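You operate a simulated robot arm through the tools that you are given. There is no shell and no other tool.

You are at the controls of a simulated robot arm. One attempt, no reset.

TASK
Blow the dust off the mould named on the air card and slide it to the clean side.
Fine: use the air wand, put it back in its holder with its button off, and leave the other moulds dusty.

The check looks at the end state, three seconds after you hand in, the way a careful person would. Anything else that was tipped, shoved, dropped, spilled or broken makes it a failure.

THE ROBOT
A 7-joint arm with a fingered hand, fixed in place. Base frame: the origin is at the foot of the arm, x ahead of it, y to its left, z up. Units: mm, rad, N and s.
Its first joint turns from -2.897 to 2.897 rad. Payload 4 kg.
The TCP is the grasp point between the finger pads, 30 mm short of the fingertips. In the tool frame z runs along the fingers and y along their closing line. The gripper opens to 104 mm. The gripper's body begins 35 mm behind the TCP. The gripper is a hand of 4 fingers: y runs from the thumb to the fingers, the wrist lies at [-15, -113, -190] in the tool frame, and closing takes about 1.5 s.
Orientation is that of the tool frame in the base frame, as [roll, pitch, yaw] about the fixed x, y, z axes, in that order (R = Rz(yaw) Ry(pitch) Rx(roll)). With the fingers straight down and the wrist toward the robot, the tool's x, y and z point along [0, 1, 0], [1, 0, 0] and [0, 0, -1] of the base frame.

THE INTERFACE
- The arm moves only by the tool drive_tool. Its argument "increments" is a list of rows, each a list of 7 numbers: the turn, a rotation vector about the tool's x, y, z in rad, then the shift along the tool's x, y, z in mm, then the finger opening in mm, from 0 to 104. In form: [[ax, ay, az, x, y, z, hand], ...]. A call has 1 to 20 rows; each row shifts and turns the commanded pose from where the row before left it, along the tool's axes as they then stand. A row lasts 0.2 s, in which the tool goes at most 50 mm and 0.15 rad; a call with a longer step from one row to the next is refused whole, and so is a gripper value outside its range. Where a pose cannot be reached the arm comes as near as it can. A force on the tool above 40 N (or 10 N above the force at the start of the call, whichever is more), or a blocked arm, ends the call early, and 0.2 s more pass. The fingers move at their own pace (about 153 mm/s each) and stop on an object; they squeeze with about 30 N. The grip force told is the motor's: it shows also when the fingers shut on nothing. Time passes only in rows, and 0.2 s behind the last, so rows that do not move let the fingers close. The reply holds the time, the measured pose of the TCP, the force on the tool along the base axes, the opening and the grip force, in the units named above and with some noise, with the torque about the TCP (base axes, N m) and any sound that the robot's microphone picked up, and new pictures: "pictures" is both (left out), scene, wrist or none.
- Cameras (640 x 400 px; columns grow to the right, rows downward): "scene" is fixed at [401.8, 651.2, 1447.8]; the picture's right is [-0.90, -0.44, 0.00], its down [-0.19, 0.39, -0.90] and it looks along [0.40, -0.81, -0.44] (base axes); focal length 254 px, centre (320, 200). "wrist" rides on the gripper at [61, -92, -130] in the tool frame; the picture's right is [-0.81, 0.28, -0.52], its down [-0.53, -0.71, 0.46] and it looks along [-0.24, 0.65, 0.72] (tool axes); focal length 275 px, centre (320, 200). There is no depth. A picture from a camera that has moved, and an enlarged one, comes with that camera's place and axes in the base frame and with its lens.
- hand_shape(shape): the hand has 4 fingers and takes this shape, open, in about a second: jaw (thumb against the fingers, like two jaws); tri (thumb and two fingers); tip (a fingertip pinch); poke (one finger out to press); point (the index stretched); flat (the hand flat); cup (the hand cupped); fist (a fist). The gripper value then closes the fingers along that shape, each until it touches; the sizes above hold for jaw. It gives what a move gives, with no picture.
- inspect(camera, box): a new picture of the part [left, top, right, bottom] of that camera's present view, enlarged. It takes no simulated time.
- sign_off(): hands the job in; it is judged then, once.

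Places have to be worked out from the pictures, the camera data and where the tool is seen. Open the gripper and draw the arm clear of the work before you hand the job in, unless the task says otherwise.

The tools are called after "Emit:" by a JSON object that holds its "api" and its "payload". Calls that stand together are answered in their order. drive_tool: Moves the arm, as the interface text tells. Its arguments: {"type":"object","properties":{"increments":{"type":"array"},"pictures":{"type":"string","enum":["both","scene","wrist","none"]}},"required":["increments"]} The other tools are called the same way: hand_shape (shape) gives the hand a shape; inspect (camera, box) takes an enlarged picture of a part of a camera's view; sign_off () hands the job in.

At the start:

```text
clock: 0.0
tcp_pos: [456.2, 65.1, 1371.4]
ee_rot: [3.14, -0.002, 1.569]
force: [-0.6, -0.1, -0.3]
moment: [0.01, -0.02, -0.03]
grip_width: 103.7
gripper_force: 0.1
shape: jaw
```

scene: 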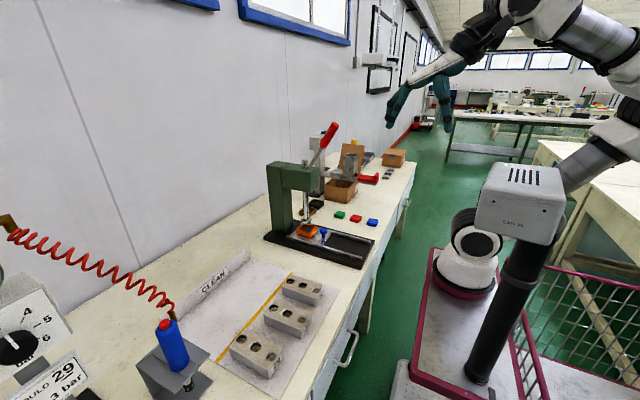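
wrist: 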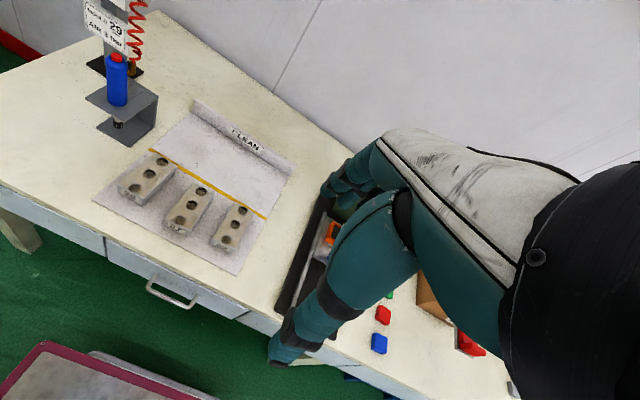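

I start by looking closely at the card, the regulator, the moulds and the air wand in both cameras.

Emit:
{"api": "inspect", "payload": {"camera": "scene", "box": [0, 200, 220, 400]}}

Emit:
{"api": "inspect", "payload": {"camera": "scene", "box": [180, 240, 380, 400]}}

Emit:
{"api": "inspect", "payload": {"camera": "wrist", "box": [60, 0, 220, 150]}}

Emit:
{"api": "inspect", "payload": {"camera": "wrist", "box": [90, 90, 310, 290]}}

```text
2.00 times, centred on (110, 300) of scene
camera zoom: at [401.8, 651.2, 1447.8], right [-0.9, -0.44, 0.0], down [-0.19, 0.39, -0.9], along [0.4, -0.81, -0.44], focal length 508 px, centre (740, 0)
```

zoom: 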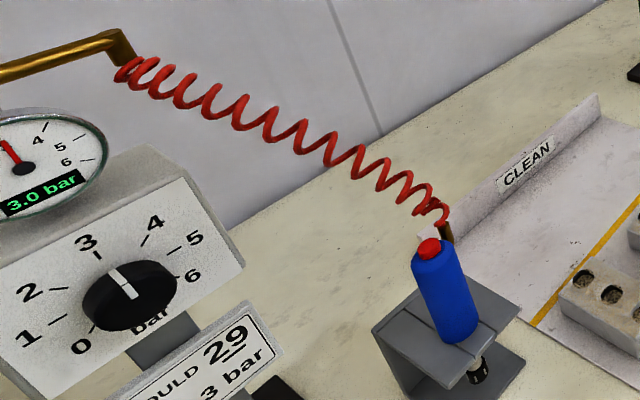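

```text
2.50 times, centred on (280, 320) of scene
camera zoom: at [401.8, 651.2, 1447.8], right [-0.9, -0.44, 0.0], down [-0.19, 0.39, -0.9], along [0.4, -0.81, -0.44], focal length 635 px, centre (420, -100)
```

zoom: 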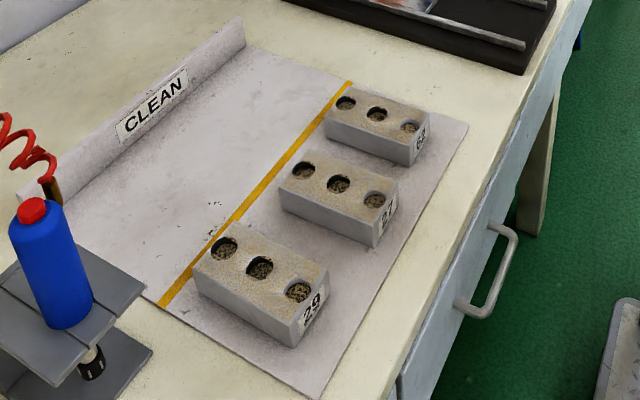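

```text
2.67 times, centred on (140, 75) of wrist
camera zoom: at [364.5, 125.9, 1501.8], right [0.28, -0.81, 0.52], down [-0.71, -0.53, -0.46], along [0.65, -0.24, -0.72], focal length 734 px, centre (800, 533)
```

zoom: 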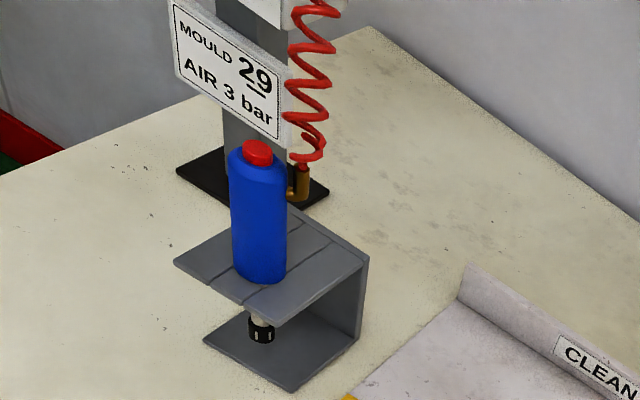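

```text
2.00 times, centred on (200, 190) of wrist
camera zoom: at [364.5, 125.9, 1501.8], right [0.28, -0.81, 0.52], down [-0.71, -0.53, -0.46], along [0.65, -0.24, -0.72], focal length 551 px, centre (560, 220)
```

zoom: 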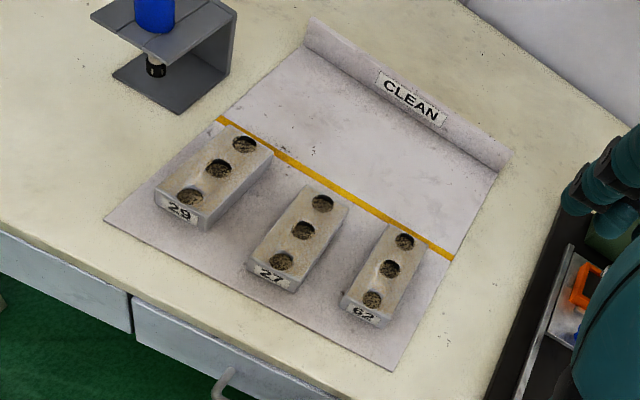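

The card reads MOULD 29, AIR 3 bar, and mould 29 is the one nearest the wand holder. I triangulate the wand's red button at about (820, 481, 1017); I'll zoom further on the regulator, the wand and the moulds.

Emit:
{"api": "inspect", "payload": {"camera": "scene", "box": [0, 240, 110, 400]}}

Emit:
{"api": "inspect", "payload": {"camera": "scene", "box": [120, 290, 230, 400]}}

Emit:
{"api": "inspect", "payload": {"camera": "wrist", "box": [80, 30, 170, 150]}}

Emit:
{"api": "inspect", "payload": {"camera": "wrist", "box": [90, 130, 200, 240]}}

Emit:
{"api": "inspect", "payload": {"camera": "scene", "box": [210, 310, 300, 400]}}

```text
2.50 times, centred on (55, 320) of scene
camera zoom: at [401.8, 651.2, 1447.8], right [-0.9, -0.44, 0.0], down [-0.19, 0.39, -0.9], along [0.4, -0.81, -0.44], focal length 635 px, centre (982, -100)
```

zoom: 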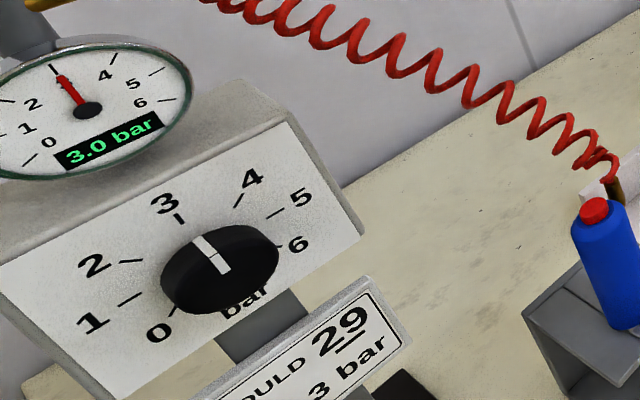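

```text
3.64 times, centred on (175, 345) of scene
camera zoom: at [401.8, 651.2, 1447.8], right [-0.9, -0.44, 0.0], down [-0.19, 0.39, -0.9], along [0.4, -0.81, -0.44], focal length 923 px, centre (847, -327)
```

zoom: 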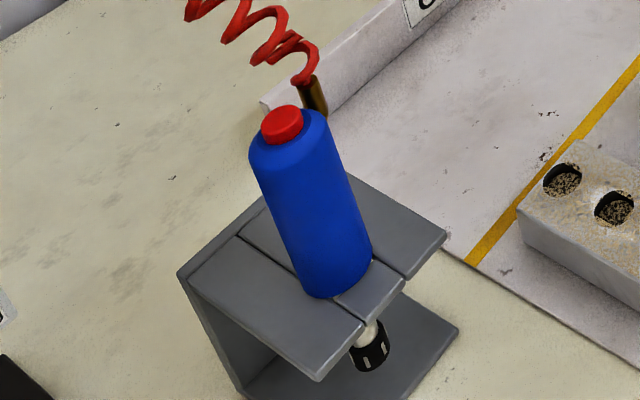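

```text
3.33 times, centred on (125, 90) of wrist
camera zoom: at [364.5, 125.9, 1501.8], right [0.28, -0.81, 0.52], down [-0.71, -0.53, -0.46], along [0.65, -0.24, -0.72], focal length 918 px, centre (970, 567)
```

zoom: 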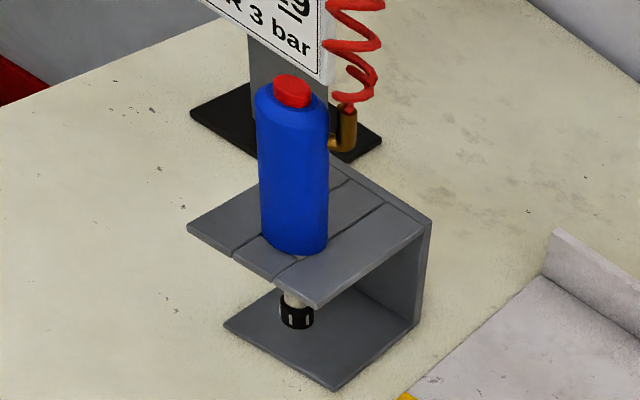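

```text
3.64 times, centred on (145, 185) of wrist
camera zoom: at [364.5, 125.9, 1501.8], right [0.28, -0.81, 0.52], down [-0.71, -0.53, -0.46], along [0.65, -0.24, -0.72], focal length 1001 px, centre (956, 254)
```

zoom: 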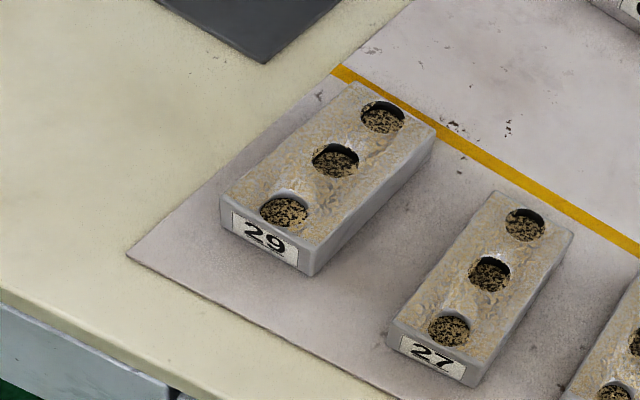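

```text
4.44 times, centred on (255, 355) of scene
camera zoom: at [401.8, 651.2, 1447.8], right [-0.9, -0.44, 0.0], down [-0.19, 0.39, -0.9], along [0.4, -0.81, -0.44], focal length 1129 px, centre (609, -489)
```

zoom: 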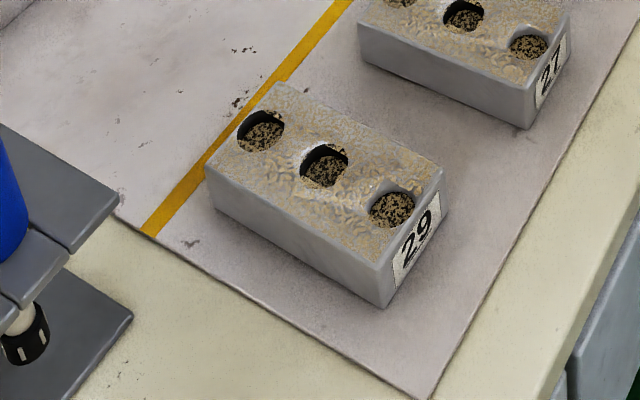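

The gauge already reads 3.0 bar as the card asks. My estimates are: wand axis at (820, 480) with shelf top z≈895 and button top ≈1022; mould 29 at x 675–800, y 310–371, top z≈816; yellow line x≈833. I'll move the tool above the area in front of the wand for a closer view.

Emit:
{"api": "drive_tool", "payload": {"increments": [[0, 0, 0, 34.6, 16.2, 18.4, 104], [0, 0, 0, 34.6, 16.2, 18.4, 104], [0, 0, 0, 34.6, 16.2, 18.4, 104], [0, 0, 0, 34.6, 16.2, 18.4, 104], [0, 0, 0, 34.6, 16.2, 18.4, 104], [0, 0, 0, 34.6, 16.2, 18.4, 104], [0, 0, 0, 34.6, 16.2, 18.4, 104], [0, 0, 0, 34.6, 16.2, 18.4, 104], [0, 0, 0, 34.6, 16.2, 18.4, 104], [0, 0, 0, 34.6, 16.2, 18.4, 104], [0, 0, 0, 34.6, 16.2, 18.4, 104], [0, 0, 0, 34.6, 16.2, 18.4, 104]], "pictures": "both"}}

```text
clock: 2.4
tcp_pos: [641.9, 405.6, 1245.7]
ee_rot: [-3.096, -0.168, 1.564]
force: [1.2, 0.3, -0.4]
moment: [0.02, 0.04, 0.02]
grip_width: 103.8
gripper_force: 0.0
shape: jaw
stopped in row 11: the arm was blocked; the commanded pose is now the measured one
camera wrist: at [556.0, 444.7, 1388.2], right [0.29, -0.89, 0.36], down [-0.74, -0.45, -0.51], along [0.61, -0.12, -0.78], focal length 275 px, centre (320, 200)
```

scene: 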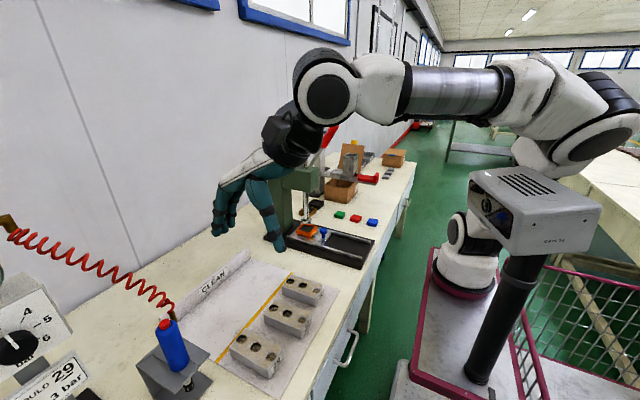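
wrist: 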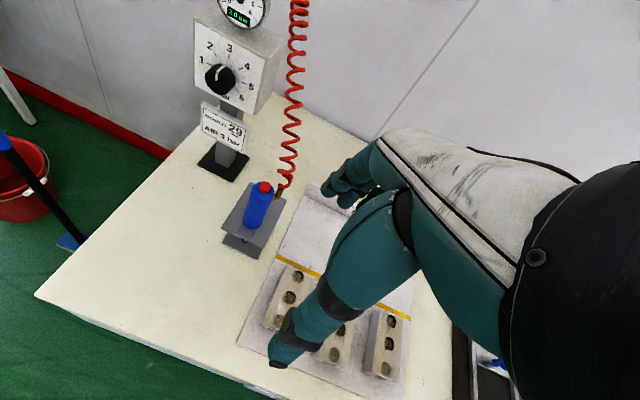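

The arm stopped at (642, 406, 1246) with the tool tilted about 10°, likely a joint limit from keeping the hand's yaw fixed. I'll right the tool and turn the hand so the wrist trails radially toward the robot.

Emit:
{"api": "drive_tool", "payload": {"increments": [[-0.009, -0.033, -0.1, 0, 0, 0, 104], [-0.009, -0.033, -0.1, 0, 0, 0, 104], [-0.009, -0.033, -0.1, 0, 0, 0, 104], [-0.009, -0.033, -0.1, 0, 0, 0, 104], [-0.009, -0.033, -0.1, 0, 0, 0, 104], [0, 0, 0, 0, 0, 0, 104]], "pictures": "both"}}

```text
clock: 3.8
tcp_pos: [645.2, 404.0, 1245.4]
ee_rot: [3.097, 0.002, 2.062]
force: [0.5, -0.6, -0.3]
moment: [0.01, 0.0, 0.0]
grip_width: 103.7
gripper_force: 0.0
shape: jaw
camera wrist: at [529.0, 413.5, 1370.7], right [0.6, -0.6, 0.53], down [-0.36, -0.8, -0.49], along [0.71, 0.1, -0.7], focal length 275 px, centre (320, 200)
```

scene: 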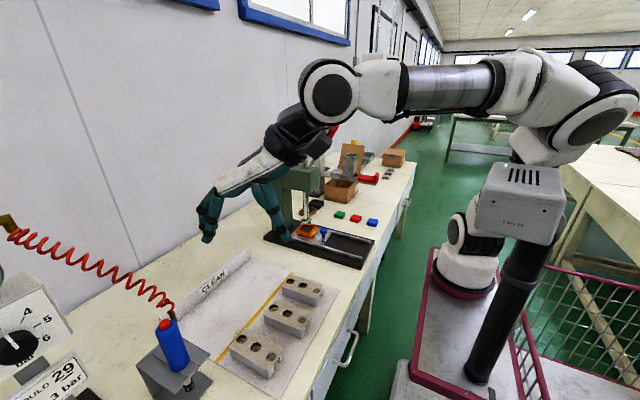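
wrist: 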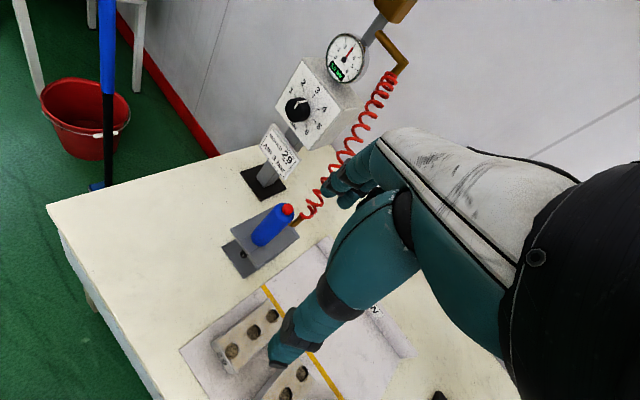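

The tool is now vertical and the arm is free. I'll take the poke shape here in free air and look at where the pressing fingertip lies relative to the TCP.

Emit:
{"api": "hand_shape", "payload": {"shape": "poke"}}

Emit:
{"api": "inspect", "payload": {"camera": "wrist", "box": [200, 100, 520, 400]}}

Emit:
{"api": "inspect", "payload": {"camera": "scene", "box": [170, 100, 350, 280]}}

```text
clock: 4.7
tcp_pos: [644.5, 403.6, 1244.6]
ee_rot: [3.099, 0.001, 2.061]
force: [0.2, 0.3, -0.6]
moment: [-0.01, -0.01, 0.01]
grip_width: 0.0
gripper_force: 0.0
shape: poke
```

```text
1.33 times, centred on (360, 250) of wrist
camera zoom: at [528.7, 413.7, 1370.9], right [0.6, -0.6, 0.53], down [-0.36, -0.8, -0.49], along [0.71, 0.1, -0.7], focal length 367 px, centre (267, 133)
```

zoom: 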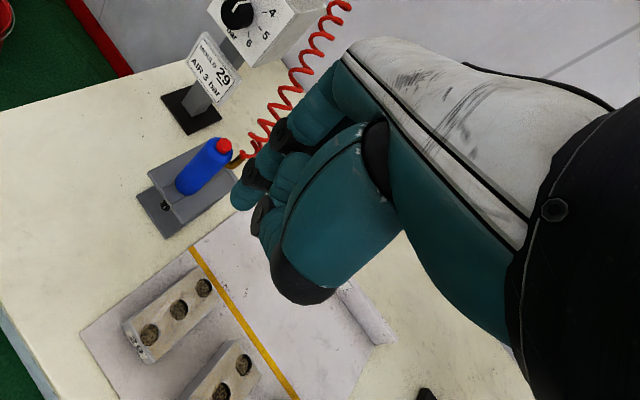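

```text
2.22 times, centred on (260, 190) of scene
camera zoom: at [401.8, 651.2, 1447.8], right [-0.9, -0.44, 0.0], down [-0.19, 0.39, -0.9], along [0.4, -0.81, -0.44], focal length 564 px, centre (453, 222)
```

zoom: 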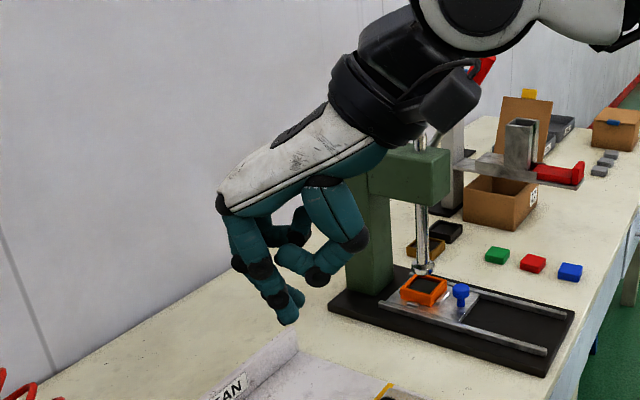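

In the poke shape the extended fingertip sits about 30 mm beyond the TCP on the tool axis, and the hose elbow leaves the wand perpendicular to my radial closing line. I'll move the fingertip to hover well above the red button and verify alignment.

Emit:
{"api": "drive_tool", "payload": {"increments": [[0.043, 0, -0.04, 0, 0, 0, 0], [0, 0, 0, -3.2, 27.1, 15, 0], [0, 0, 0, -3.2, 27.1, 15, 0], [0, 0, 0, -3.2, 27.1, 15, 0], [0, 0, 0, -3.2, 27.1, 15, 0], [0, 0, 0, -3.2, 27.1, 20, 0], [0, 0, 0, -3.2, 27.1, 20, 0], [0, 0, 0, -3.2, 27, 24, 0], [0, 0, 0, 0, 0, 0, 0]], "pictures": "both"}}

```text
clock: 5.8
tcp_pos: [733.7, 405.5, 1286.8]
ee_rot: [3.051, -0.144, 2.1]
force: [-0.3, -0.1, -0.7]
moment: [-0.01, 0.03, 0.04]
grip_width: 0.1
gripper_force: 30.1
shape: jaw
stopped in row 5: the arm was blocked; the commanded pose is now the measured one
camera wrist: at [621.2, 390.2, 1415.3], right [0.64, -0.64, 0.42], down [-0.35, -0.73, -0.59], along [0.68, 0.23, -0.69], focal length 275 px, centre (320, 200)
```

scene: 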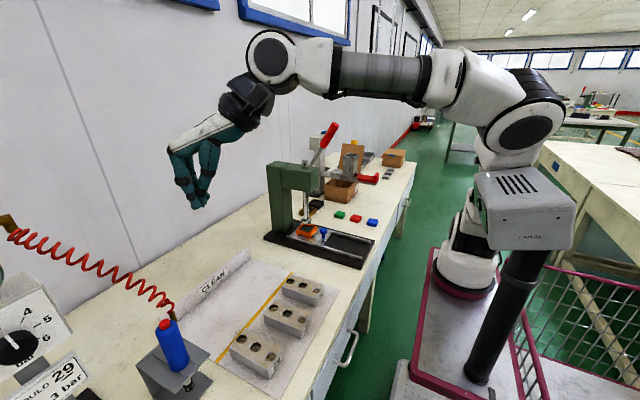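
wrist: 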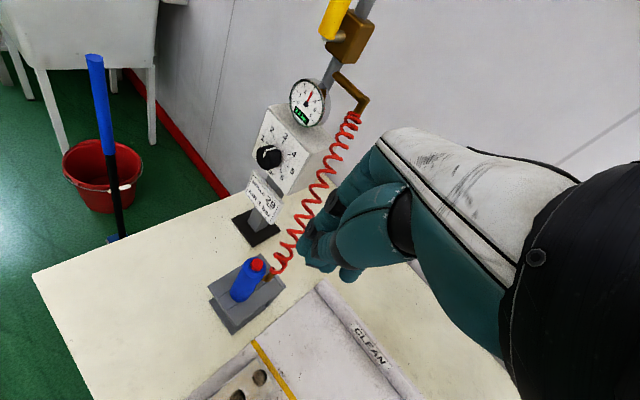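

The arm was blocked again and lifted off the commanded path (TCP 734, 406, 1287), and the box marked "CAM" on the post seems turned in both blocked pictures. I'll inspect the arm and that box before moving further.

Emit:
{"api": "inspect", "payload": {"camera": "scene", "box": [420, 60, 640, 280]}}

Emit:
{"api": "inspect", "payload": {"camera": "scene", "box": [380, 200, 640, 400]}}

Emit:
{"api": "inspect", "payload": {"camera": "scene", "box": [150, 20, 440, 220]}}

```text
1.82 times, centred on (530, 170) of scene
camera zoom: at [401.8, 651.2, 1447.8], right [-0.9, -0.44, 0.0], down [-0.19, 0.39, -0.9], along [0.4, -0.81, -0.44], focal length 462 px, centre (-62, 254)
```

zoom: 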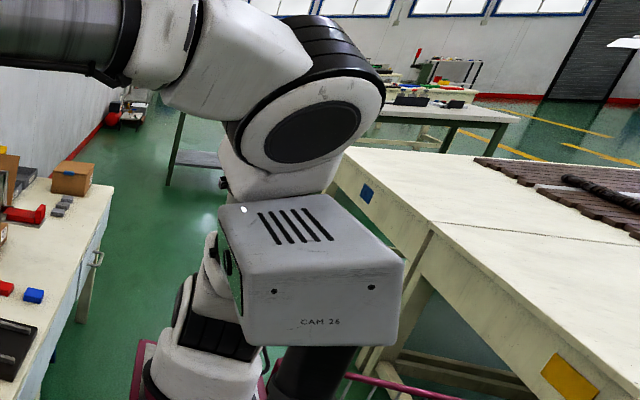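

```text
2.00 times, centred on (510, 300) of scene
camera zoom: at [401.8, 651.2, 1447.8], right [-0.9, -0.44, 0.0], down [-0.19, 0.39, -0.9], along [0.4, -0.81, -0.44], focal length 508 px, centre (-60, 0)
```

zoom: 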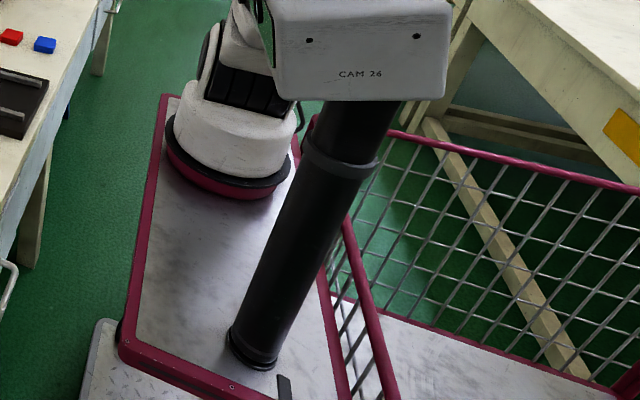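

```text
2.00 times, centred on (295, 120) of scene
camera zoom: at [401.8, 651.2, 1447.8], right [-0.9, -0.44, 0.0], down [-0.19, 0.39, -0.9], along [0.4, -0.81, -0.44], focal length 508 px, centre (370, 360)
```

zoom: 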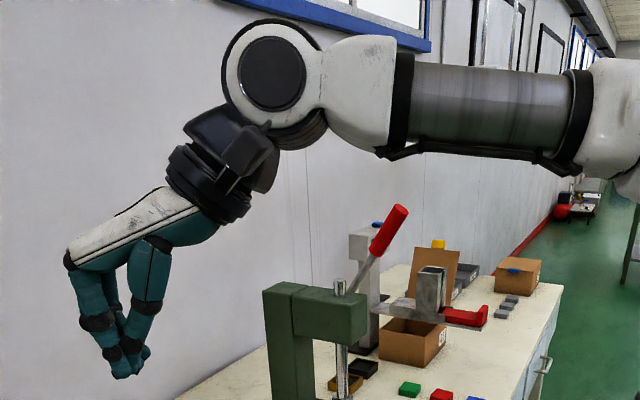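

Reading the picture geometry, the arm's elbow is leaning out to the left (+y) and is likely resting against the camera box on the mast, which is what keeps the arm from going lower or further left. I'll lift, straighten the tool and swing back to the right to free the elbow.

Emit:
{"api": "drive_tool", "payload": {"increments": [[0.03, -0.0475, -0.004, -5, -20, -20, 60], [0.03, -0.0475, -0.004, -5, -20, -20, 60], [0.03, -0.0475, -0.004, -10, -20, -10, 60], [0, 0, 0, -25, -30, 0, 60], [0, 0, 0, -25, -30, 0, 60], [0, 0, 0, -25, -30, 0, 60], [0, 0, 0, -25, -30, 0, 60], [0, 0, 0, -25, -30, 0, 60], [0, 0, 0, -25, -25, 0, 60]], "pictures": "both"}}

```text
clock: 7.8
tcp_pos: [617.2, 137.9, 1327.5]
ee_rot: [-3.135, 0.009, 2.107]
force: [-0.2, -0.3, -0.5]
moment: [-0.02, 0.0, 0.0]
grip_width: 55.1
gripper_force: 0.0
shape: jaw
camera wrist: at [506.6, 145.3, 1457.5], right [0.65, -0.55, 0.52], down [-0.34, -0.83, -0.44], along [0.68, 0.11, -0.73], focal length 275 px, centre (320, 200)
```

scene: 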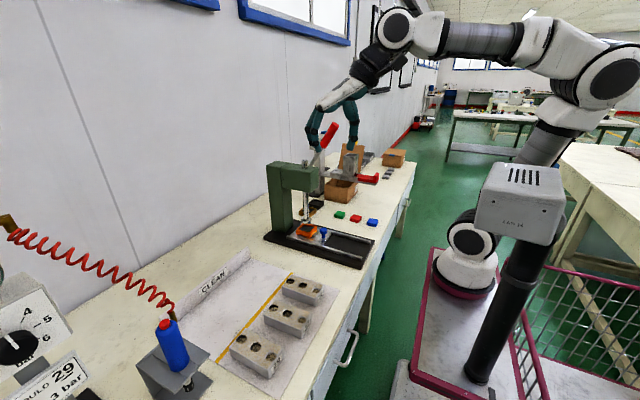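
wrist: 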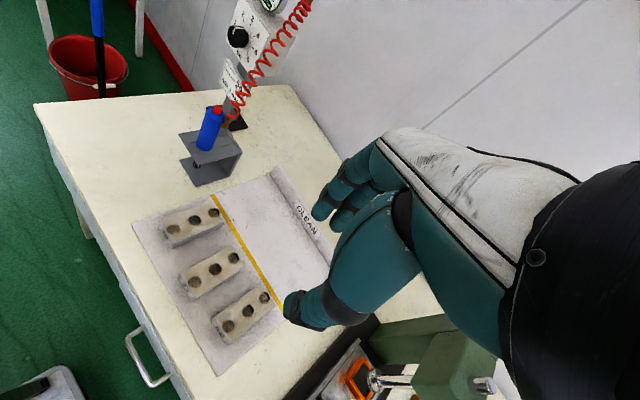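

The mast box is back to how it was and the arm moved freely. I'll zoom on the elbow and shoulder to judge how the elbow lies relative to the mast.

Emit:
{"api": "inspect", "payload": {"camera": "scene", "box": [420, 0, 640, 140]}}

Emit:
{"api": "inspect", "payload": {"camera": "scene", "box": [420, 120, 640, 320]}}

```text
2.86 times, centred on (530, 70) of scene
camera zoom: at [401.8, 651.2, 1447.8], right [-0.9, -0.44, 0.0], down [-0.19, 0.39, -0.9], along [0.4, -0.81, -0.44], focal length 726 px, centre (-280, 571)
```

zoom: 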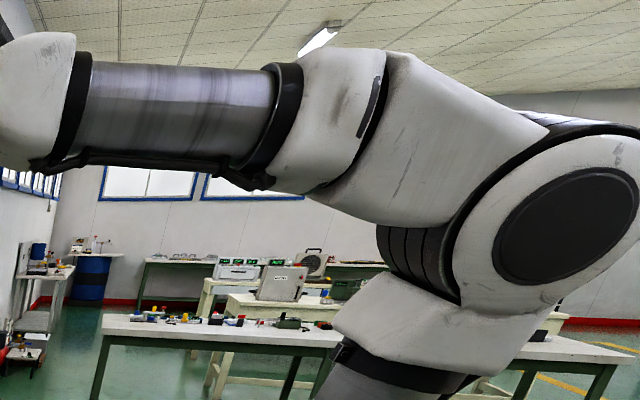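

```text
2.00 times, centred on (530, 220) of scene
camera zoom: at [401.8, 651.2, 1447.8], right [-0.9, -0.44, 0.0], down [-0.19, 0.39, -0.9], along [0.4, -0.81, -0.44], focal length 508 px, centre (-100, 160)
```

zoom: 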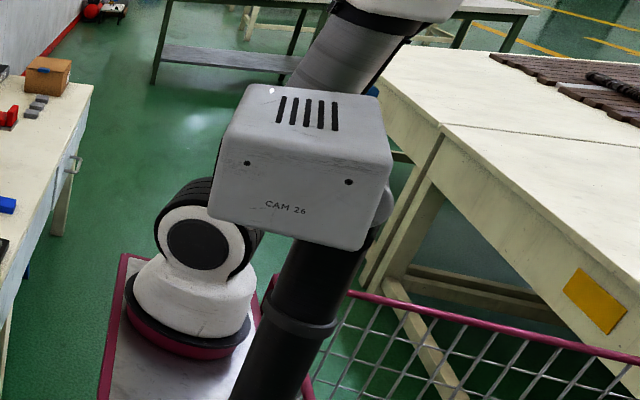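

The elbow now sits upright well behind the mast, so the order of motion matters: I'll first reach straight out ahead (+x) so the elbow swings forward on the right of the mast, then sweep left toward the wand.

Emit:
{"api": "drive_tool", "payload": {"increments": [[0, 0, 0.043, -21.3, 33.1, 4.5, 60], [0, 0, 0.043, -21.3, 33.1, 4.5, 60], [0, 0, 0.043, -21.3, 33.1, 4.5, 60], [0, 0, 0.043, -21.3, 33.1, 4.5, 60], [0, 0, 0.043, -21.3, 33.1, 4.5, 60], [0, 0, 0.043, -21.3, 33.1, 4.5, 60], [0, 0, 0, 0, 0, 0, 60]], "pictures": "both"}}

```text
clock: 9.4
tcp_pos: [851.3, 102.4, 1302.0]
ee_rot: [-3.137, 0.011, 1.849]
force: [-0.8, 0.5, 0.0]
moment: [0.01, -0.01, 0.01]
grip_width: 55.2
gripper_force: 0.0
shape: jaw
camera wrist: at [745.0, 137.7, 1431.3], right [0.49, -0.7, 0.53], down [-0.54, -0.71, -0.45], along [0.69, -0.07, -0.72], focal length 275 px, centre (320, 200)
```

scene: 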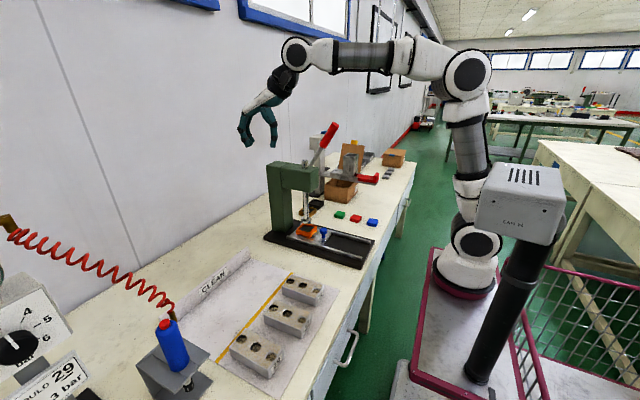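
wrist: 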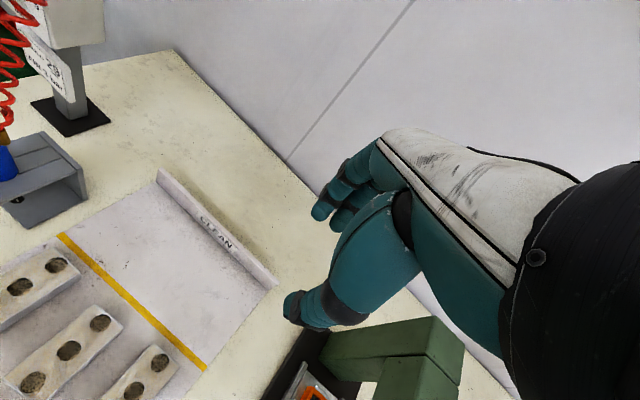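

The elbow is now up and forward, well clear of the mast. I'll sweep the hand left toward the wand while lowering gently, turning the hand with the swing.

Emit:
{"api": "drive_tool", "payload": {"increments": [[0, 0, -0.03, 32.4, 8.1, 8, 60], [0, 0, -0.03, 32.4, 8.1, 8, 60], [0, 0, -0.03, 32.4, 8.1, 8, 60], [0, 0, -0.03, 32.4, 8.1, 8, 60], [0, 0, -0.03, 32.4, 8.1, 8, 60], [0, 0, -0.03, 32.4, 8.1, 8, 60], [0, 0, -0.03, 32.4, 8.1, 8, 60], [0, 0, -0.03, 32.4, 8.1, 8, 60], [0, 0, -0.03, 32.4, 8.1, 8, 60], [0, 0, -0.03, 32.4, 8.1, 8, 60], [0, 0, 0, 0, 0, 0, 60]], "pictures": "both"}}

```text
clock: 11.8
tcp_pos: [793.8, 431.0, 1217.5]
ee_rot: [-3.134, 0.012, 2.148]
force: [-0.2, -0.1, -0.6]
moment: [-0.02, 0.01, -0.03]
grip_width: 55.0
gripper_force: 0.0
shape: jaw
camera wrist: at [683.1, 434.8, 1346.5], right [0.67, -0.52, 0.52], down [-0.31, -0.84, -0.44], along [0.67, 0.14, -0.73], focal length 275 px, centre (320, 200)
```

scene: 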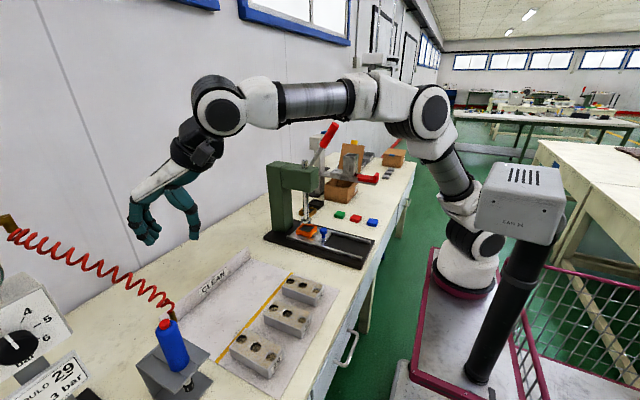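
wrist: 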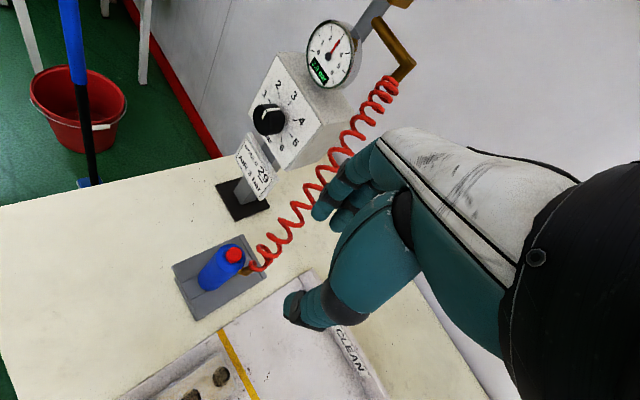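

The arm reaches the wand side freely now. I'll zoom on the wand, its elbow and the shelf from this closer viewpoint to refine the coordinates.

Emit:
{"api": "inspect", "payload": {"camera": "wrist", "box": [150, 210, 310, 340]}}

Emit:
{"api": "inspect", "payload": {"camera": "scene", "box": [110, 160, 230, 400]}}

Emit:
{"api": "inspect", "payload": {"camera": "wrist", "box": [220, 0, 420, 220]}}

```text
3.08 times, centred on (230, 275) of wrist
camera zoom: at [683.1, 434.8, 1346.5], right [0.67, -0.52, 0.52], down [-0.31, -0.84, -0.44], along [0.67, 0.14, -0.73], focal length 847 px, centre (597, -31)
```

zoom: 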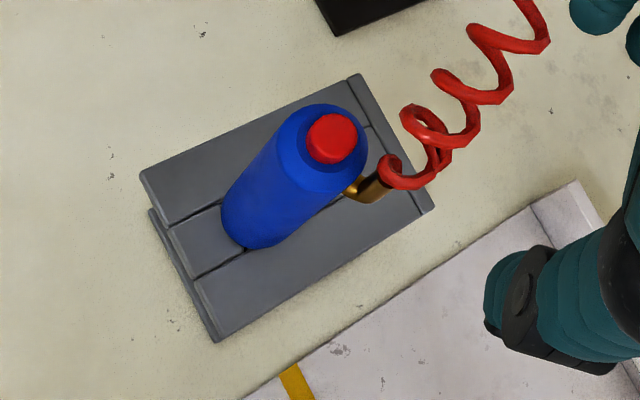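

```text
1.67 times, centred on (170, 280) of scene
camera zoom: at [401.8, 651.2, 1447.8], right [-0.9, -0.44, 0.0], down [-0.19, 0.39, -0.9], along [0.4, -0.81, -0.44], focal length 423 px, centre (570, 67)
```

zoom: 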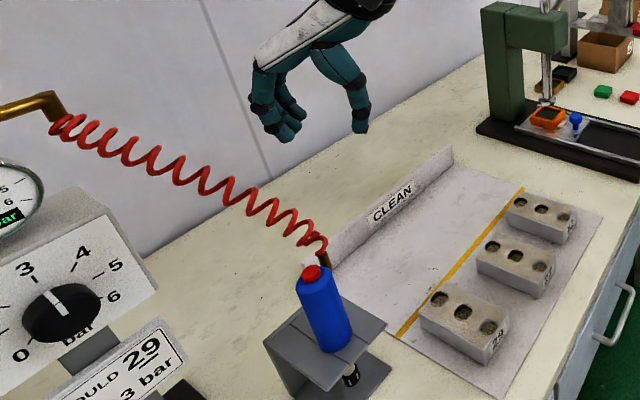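

```text
1.82 times, centred on (320, 110) of wrist
camera zoom: at [683.1, 434.8, 1346.5], right [0.67, -0.52, 0.52], down [-0.31, -0.84, -0.44], along [0.67, 0.14, -0.73], focal length 500 px, centre (320, 364)
```

zoom: 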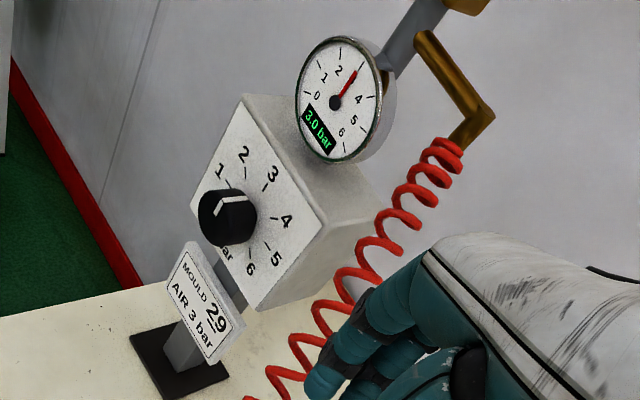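

The button refines to about (817, 480, 1022), the gauge reads 3.0 bar, and the brass elbow points to azimuth −50°, perpendicular to my planned closing line. I'll take the poke shape again and test holding it with the opening value left at 104.

Emit:
{"api": "hand_shape", "payload": {"shape": "poke"}}

Emit:
{"api": "drive_tool", "payload": {"increments": [[0, 0, -0.06, 0, 0, 0, 104], [0, 0, -0.06, 0, 0, 0, 104]], "pictures": "both"}}

```text
clock: 12.7
tcp_pos: [793.6, 432.2, 1216.4]
ee_rot: [-3.136, 0.011, 2.149]
force: [0.3, 0.3, -0.3]
moment: [-0.01, 0.01, -0.01]
grip_width: 0.2
gripper_force: 0.1
shape: poke
```

```text
clock: 13.3
tcp_pos: [794.0, 431.4, 1215.9]
ee_rot: [-3.134, 0.009, 2.268]
force: [-0.1, -0.2, 0.2]
moment: [0.03, 0.04, -0.01]
grip_width: 0.1
gripper_force: 0.1
shape: poke
camera wrist: at [684.2, 420.7, 1346.2], right [0.73, -0.44, 0.52], down [-0.2, -0.87, -0.44], along [0.65, 0.22, -0.73], focal length 275 px, centre (320, 200)
```

scene: 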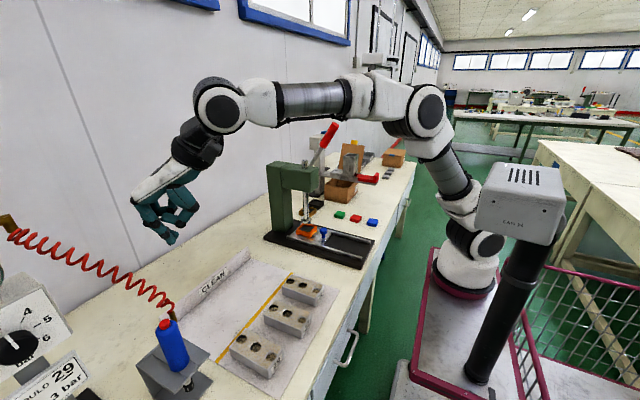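
wrist: 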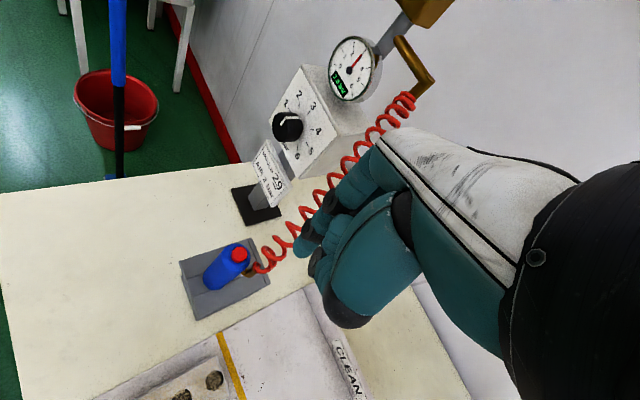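

The poke shape holds with value 104. I'll measure exactly where the poking fingertip lies in both views.

Emit:
{"api": "inspect", "payload": {"camera": "wrist", "box": [270, 170, 430, 340]}}

Emit:
{"api": "inspect", "payload": {"camera": "scene", "box": [120, 150, 220, 260]}}

```text
2.35 times, centred on (350, 255) of wrist
camera zoom: at [684.2, 420.7, 1346.2], right [0.73, -0.44, 0.52], down [-0.2, -0.87, -0.44], along [0.65, 0.22, -0.73], focal length 648 px, centre (249, 71)
```

zoom: 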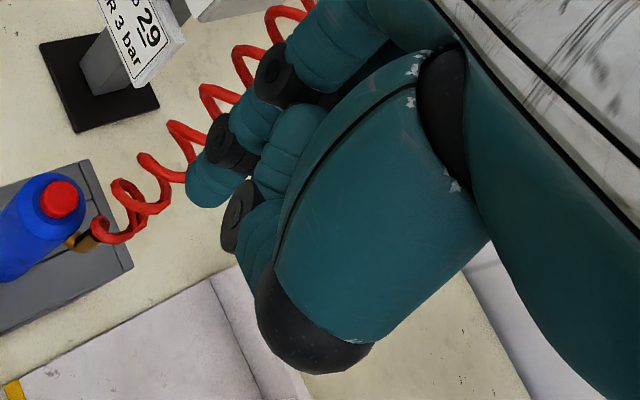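

```text
3.64 times, centred on (170, 205) of scene
camera zoom: at [401.8, 651.2, 1447.8], right [-0.9, -0.44, 0.0], down [-0.19, 0.39, -0.9], along [0.4, -0.81, -0.44], focal length 923 px, centre (866, 182)
```

zoom: 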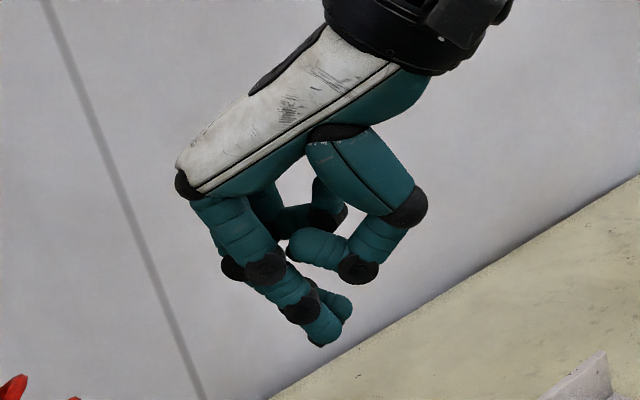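

The fingertip is straight below the TCP by about 30 mm. I'll bring it to roughly 18 mm above the button at (817, 480) and check alignment before pressing.

Emit:
{"api": "drive_tool", "payload": {"increments": [[0, 0, 0, 4.6, 10, 25, 104], [0, 0, 0, 4.6, 10, 28, 104], [0, 0, 0, 4.6, 10, 30, 104], [0, 0, 0, 4.6, 10, 32, 104], [0, 0, 0, 4.8, 9.4, 31, 104], [0, 0, 0, 0, 0, 0, 104]], "pictures": "both"}}

```text
clock: 14.7
tcp_pos: [817.4, 479.1, 1069.3]
ee_rot: [-3.133, 0.008, 2.267]
force: [0.0, -0.4, -1.5]
moment: [0.01, 0.01, -0.01]
grip_width: 0.0
gripper_force: 0.0
shape: poke
camera wrist: at [707.1, 469.8, 1198.7], right [0.73, -0.44, 0.52], down [-0.2, -0.87, -0.44], along [0.65, 0.22, -0.73], focal length 275 px, centre (320, 200)
```

scene: 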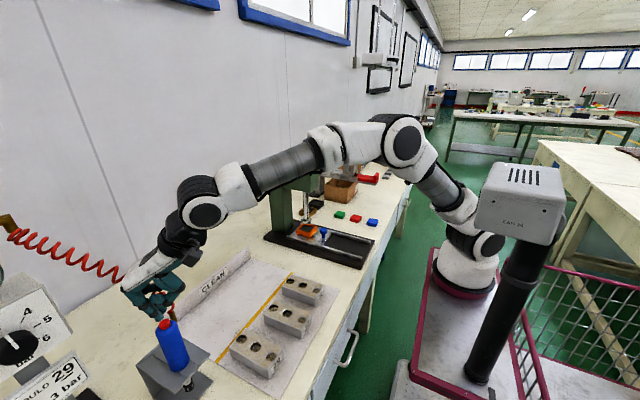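
wrist: 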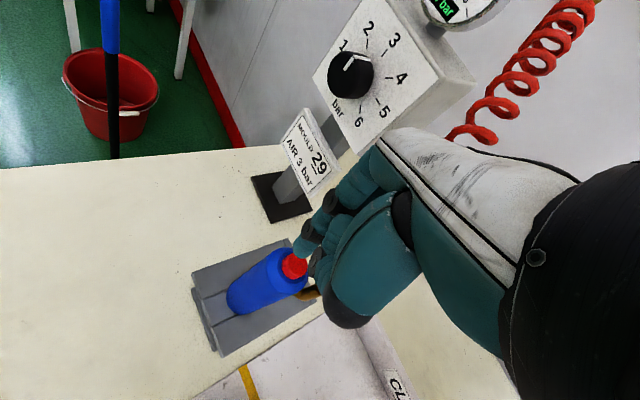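

Emit:
{"api": "inspect", "payload": {"camera": "wrist", "box": [240, 190, 380, 330]}}

Emit:
{"api": "inspect", "payload": {"camera": "scene", "box": [110, 230, 220, 400]}}

```text
2.86 times, centred on (310, 260) of wrist
camera zoom: at [707.1, 469.8, 1198.7], right [0.73, -0.44, 0.52], down [-0.2, -0.87, -0.44], along [0.65, 0.22, -0.73], focal length 786 px, centre (349, 29)
```

zoom: 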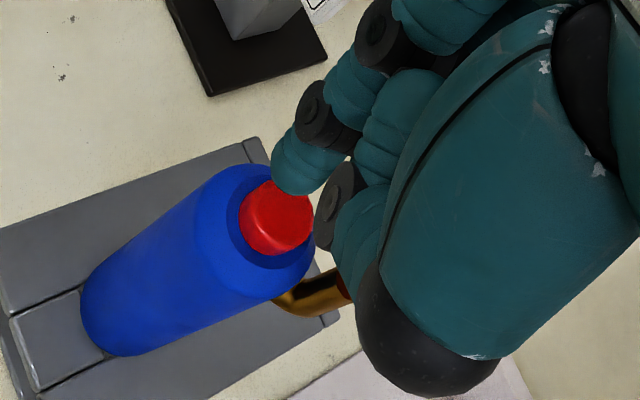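

```text
2.35 times, centred on (165, 315) of scene
camera zoom: at [401.8, 651.2, 1447.8], right [-0.9, -0.44, 0.0], down [-0.19, 0.39, -0.9], along [0.4, -0.81, -0.44], focal length 598 px, centre (685, -71)
```

zoom: 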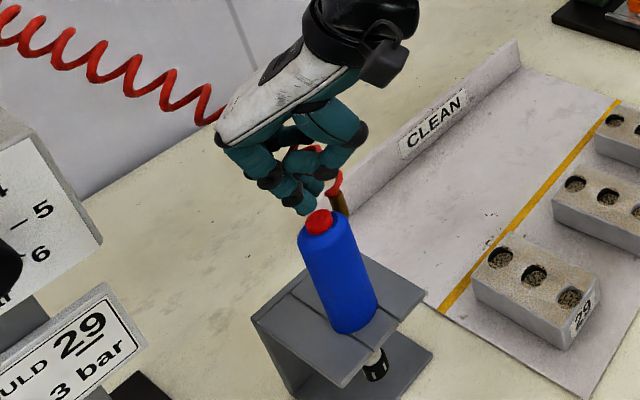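

The hose passes through the hand's outline with no force, so it's compliant/visual. The fingertip is really ~40 mm below the TCP and about 5 mm too far outward; I'll shift −2.3/−5.8 mm and creep down onto the button, watching the force.

Emit:
{"api": "drive_tool", "payload": {"increments": [[0, 0, 0, -2.3, -5.8, 0, 104], [0, 0, 0, 0, 0, 2, 104], [0, 0, 0, 0, 0, 2, 104], [0, 0, 0, 0, 0, 1, 104], [0, 0, 0, 0, 0, 0, 104]], "pictures": "both"}}

Emit:
{"api": "inspect", "payload": {"camera": "wrist", "box": [240, 190, 380, 330]}}

Emit:
{"api": "inspect", "payload": {"camera": "scene", "box": [120, 260, 210, 350]}}

```text
clock: 15.9
tcp_pos: [814.3, 473.6, 1063.2]
ee_rot: [-3.134, 0.007, 2.267]
force: [-0.1, -0.1, 0.4]
moment: [0.0, 0.01, 0.0]
grip_width: 0.1
gripper_force: 0.1
shape: poke
camera wrist: at [704.5, 463.6, 1194.2], right [0.73, -0.44, 0.52], down [-0.2, -0.87, -0.44], along [0.65, 0.22, -0.73], focal length 275 px, centre (320, 200)
```

scene: 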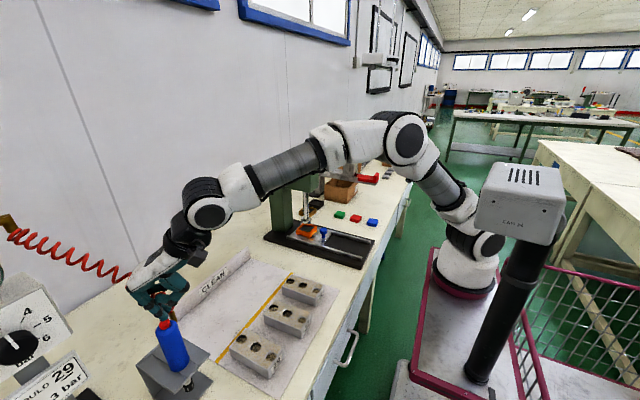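
wrist: 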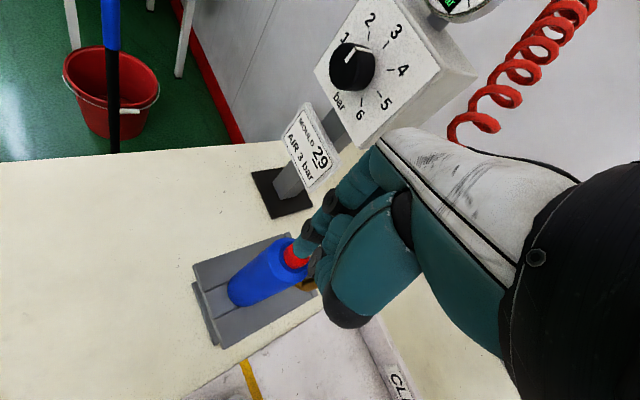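

```text
2.86 times, centred on (310, 260) of wrist
camera zoom: at [704.5, 463.6, 1194.2], right [0.73, -0.44, 0.52], down [-0.2, -0.87, -0.44], along [0.65, 0.22, -0.73], focal length 786 px, centre (349, 29)
```

zoom: 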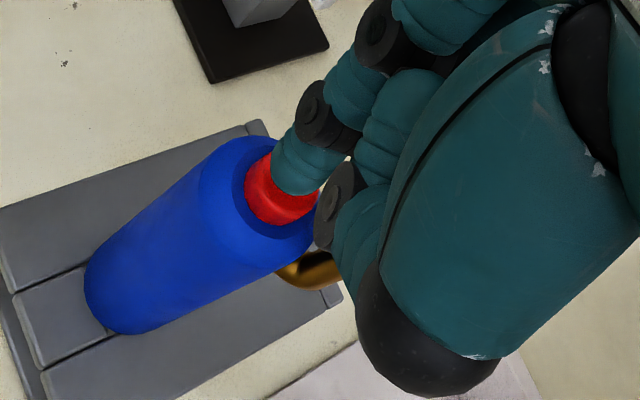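

```text
4.44 times, centred on (165, 305) of scene
camera zoom: at [401.8, 651.2, 1447.8], right [-0.9, -0.44, 0.0], down [-0.19, 0.39, -0.9], along [0.4, -0.81, -0.44], focal length 1129 px, centre (1009, -267)
```

zoom: 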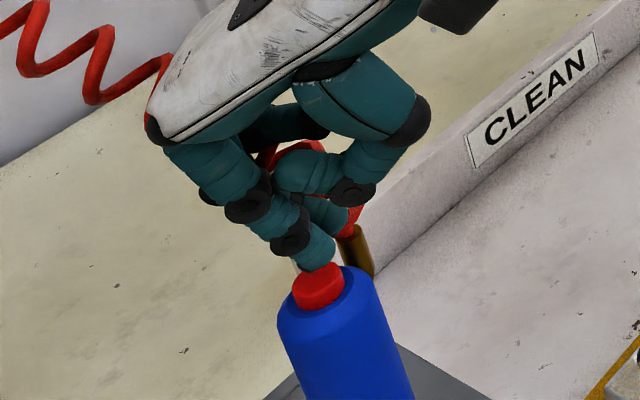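

The fingertip now sits centred just over the button in both views. I'll press down in small steps and watch force and sound.

Emit:
{"api": "drive_tool", "payload": {"increments": [[0, 0, 0, 0, 0, 1.5, 104], [0, 0, 0, 0, 0, 1.5, 104], [0, 0, 0, 0, 0, 1, 104]], "pictures": "none"}}

```text
clock: 16.7
tcp_pos: [814.1, 473.4, 1060.6]
ee_rot: [-3.133, 0.008, 2.271]
force: [0.6, 0.0, 0.6]
moment: [0.01, 0.01, -0.02]
grip_width: 0.1
gripper_force: 0.0
shape: poke
```

No contact force yet at TCP z 1060.6; I continue down by a few more millimetres.

Emit:
{"api": "drive_tool", "payload": {"increments": [[0, 0, 0, 0, 0, 1.5, 104], [0, 0, 0, 0, 0, 1.5, 104]], "pictures": "none"}}

```text
clock: 17.3
tcp_pos: [813.8, 473.3, 1057.7]
ee_rot: [-3.134, 0.01, 2.269]
force: [-0.7, -0.3, 0.4]
moment: [-0.02, 0.01, 0.02]
grip_width: 0.1
gripper_force: 0.1
shape: poke
```

Emit:
{"api": "drive_tool", "payload": {"increments": [[0, 0, 0, 0, 0, 1.5, 104], [0, 0, 0, 0, 0, 1.5, 104]], "pictures": "wrist"}}

Emit:
{"api": "inspect", "payload": {"camera": "scene", "box": [120, 260, 210, 350]}}

Emit:
{"api": "inspect", "payload": {"camera": "wrist", "box": [240, 190, 380, 330]}}

```text
clock: 17.9
tcp_pos: [813.3, 472.5, 1055.4]
ee_rot: [-3.133, 0.007, 2.269]
force: [-0.3, -0.8, 0.1]
moment: [0.0, 0.02, -0.03]
grip_width: 0.0
gripper_force: 0.0
shape: poke
camera wrist: at [703.8, 462.1, 1184.5], right [0.73, -0.44, 0.52], down [-0.2, -0.87, -0.44], along [0.65, 0.22, -0.73], focal length 275 px, centre (320, 200)
```

wrist: 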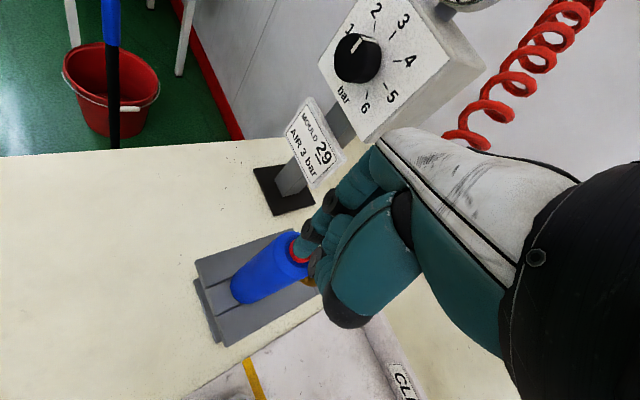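

```text
4.44 times, centred on (165, 305) of scene
camera zoom: at [401.8, 651.2, 1447.8], right [-0.9, -0.44, 0.0], down [-0.19, 0.39, -0.9], along [0.4, -0.81, -0.44], focal length 1129 px, centre (1009, -267)
```

zoom: 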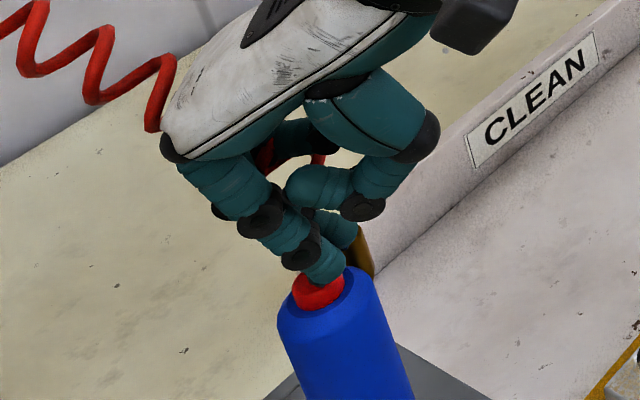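

```text
2.86 times, centred on (310, 260) of wrist
camera zoom: at [703.8, 462.1, 1184.5], right [0.73, -0.44, 0.52], down [-0.2, -0.87, -0.44], along [0.65, 0.22, -0.73], focal length 786 px, centre (349, 29)
```

zoom: 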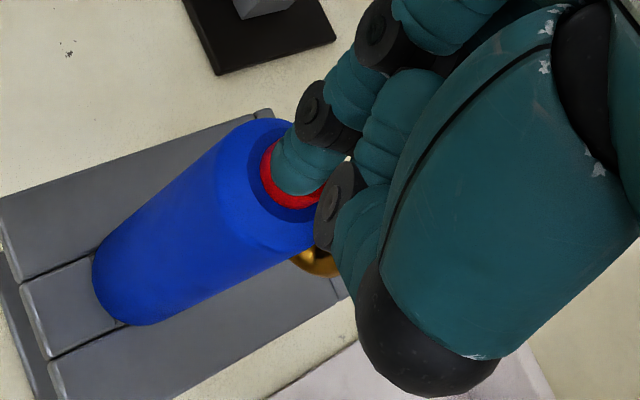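

No force or sound yet at TCP z≈1055; the fingertip appears to be right at the button. I'll keep creeping down in 1 mm steps.

Emit:
{"api": "drive_tool", "payload": {"increments": [[0, 0, 0, 0, 0, 1, 104], [0, 0, 0, 0, 0, 1, 104]], "pictures": "none"}}

Emit:
{"api": "inspect", "payload": {"camera": "wrist", "box": [270, 210, 340, 290]}}

```text
clock: 18.5
tcp_pos: [814.3, 471.6, 1052.4]
ee_rot: [-3.133, 0.007, 2.27]
force: [0.2, -0.1, -0.2]
moment: [-0.02, -0.04, 0.03]
grip_width: 0.1
gripper_force: 0.0
shape: poke
```

```text
5.00 times, centred on (305, 250) of wrist
camera zoom: at [703.4, 462.2, 1182.9], right [0.73, -0.44, 0.52], down [-0.2, -0.87, -0.44], along [0.65, 0.22, -0.73], focal length 1376 px, centre (395, -50)
```

zoom: 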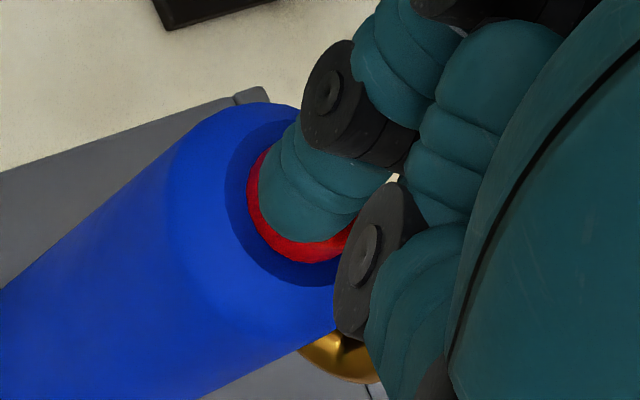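

Emit:
{"api": "inspect", "payload": {"camera": "scene", "box": [135, 290, 195, 340]}}

```text
8.00 times, centred on (165, 315) of scene
camera zoom: at [401.8, 651.2, 1447.8], right [-0.9, -0.44, 0.0], down [-0.19, 0.39, -0.9], along [0.4, -0.81, -0.44], focal length 2031 px, centre (1560, -720)
```

zoom: 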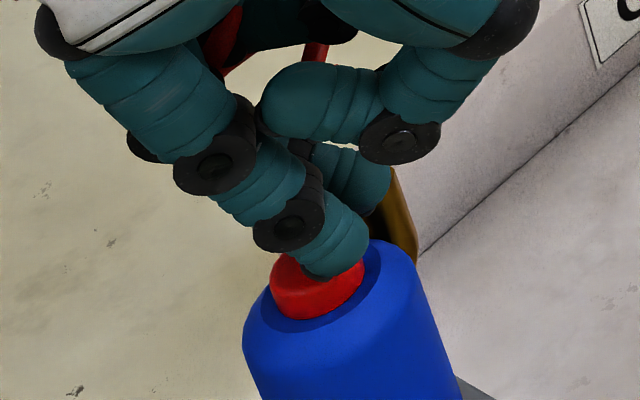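

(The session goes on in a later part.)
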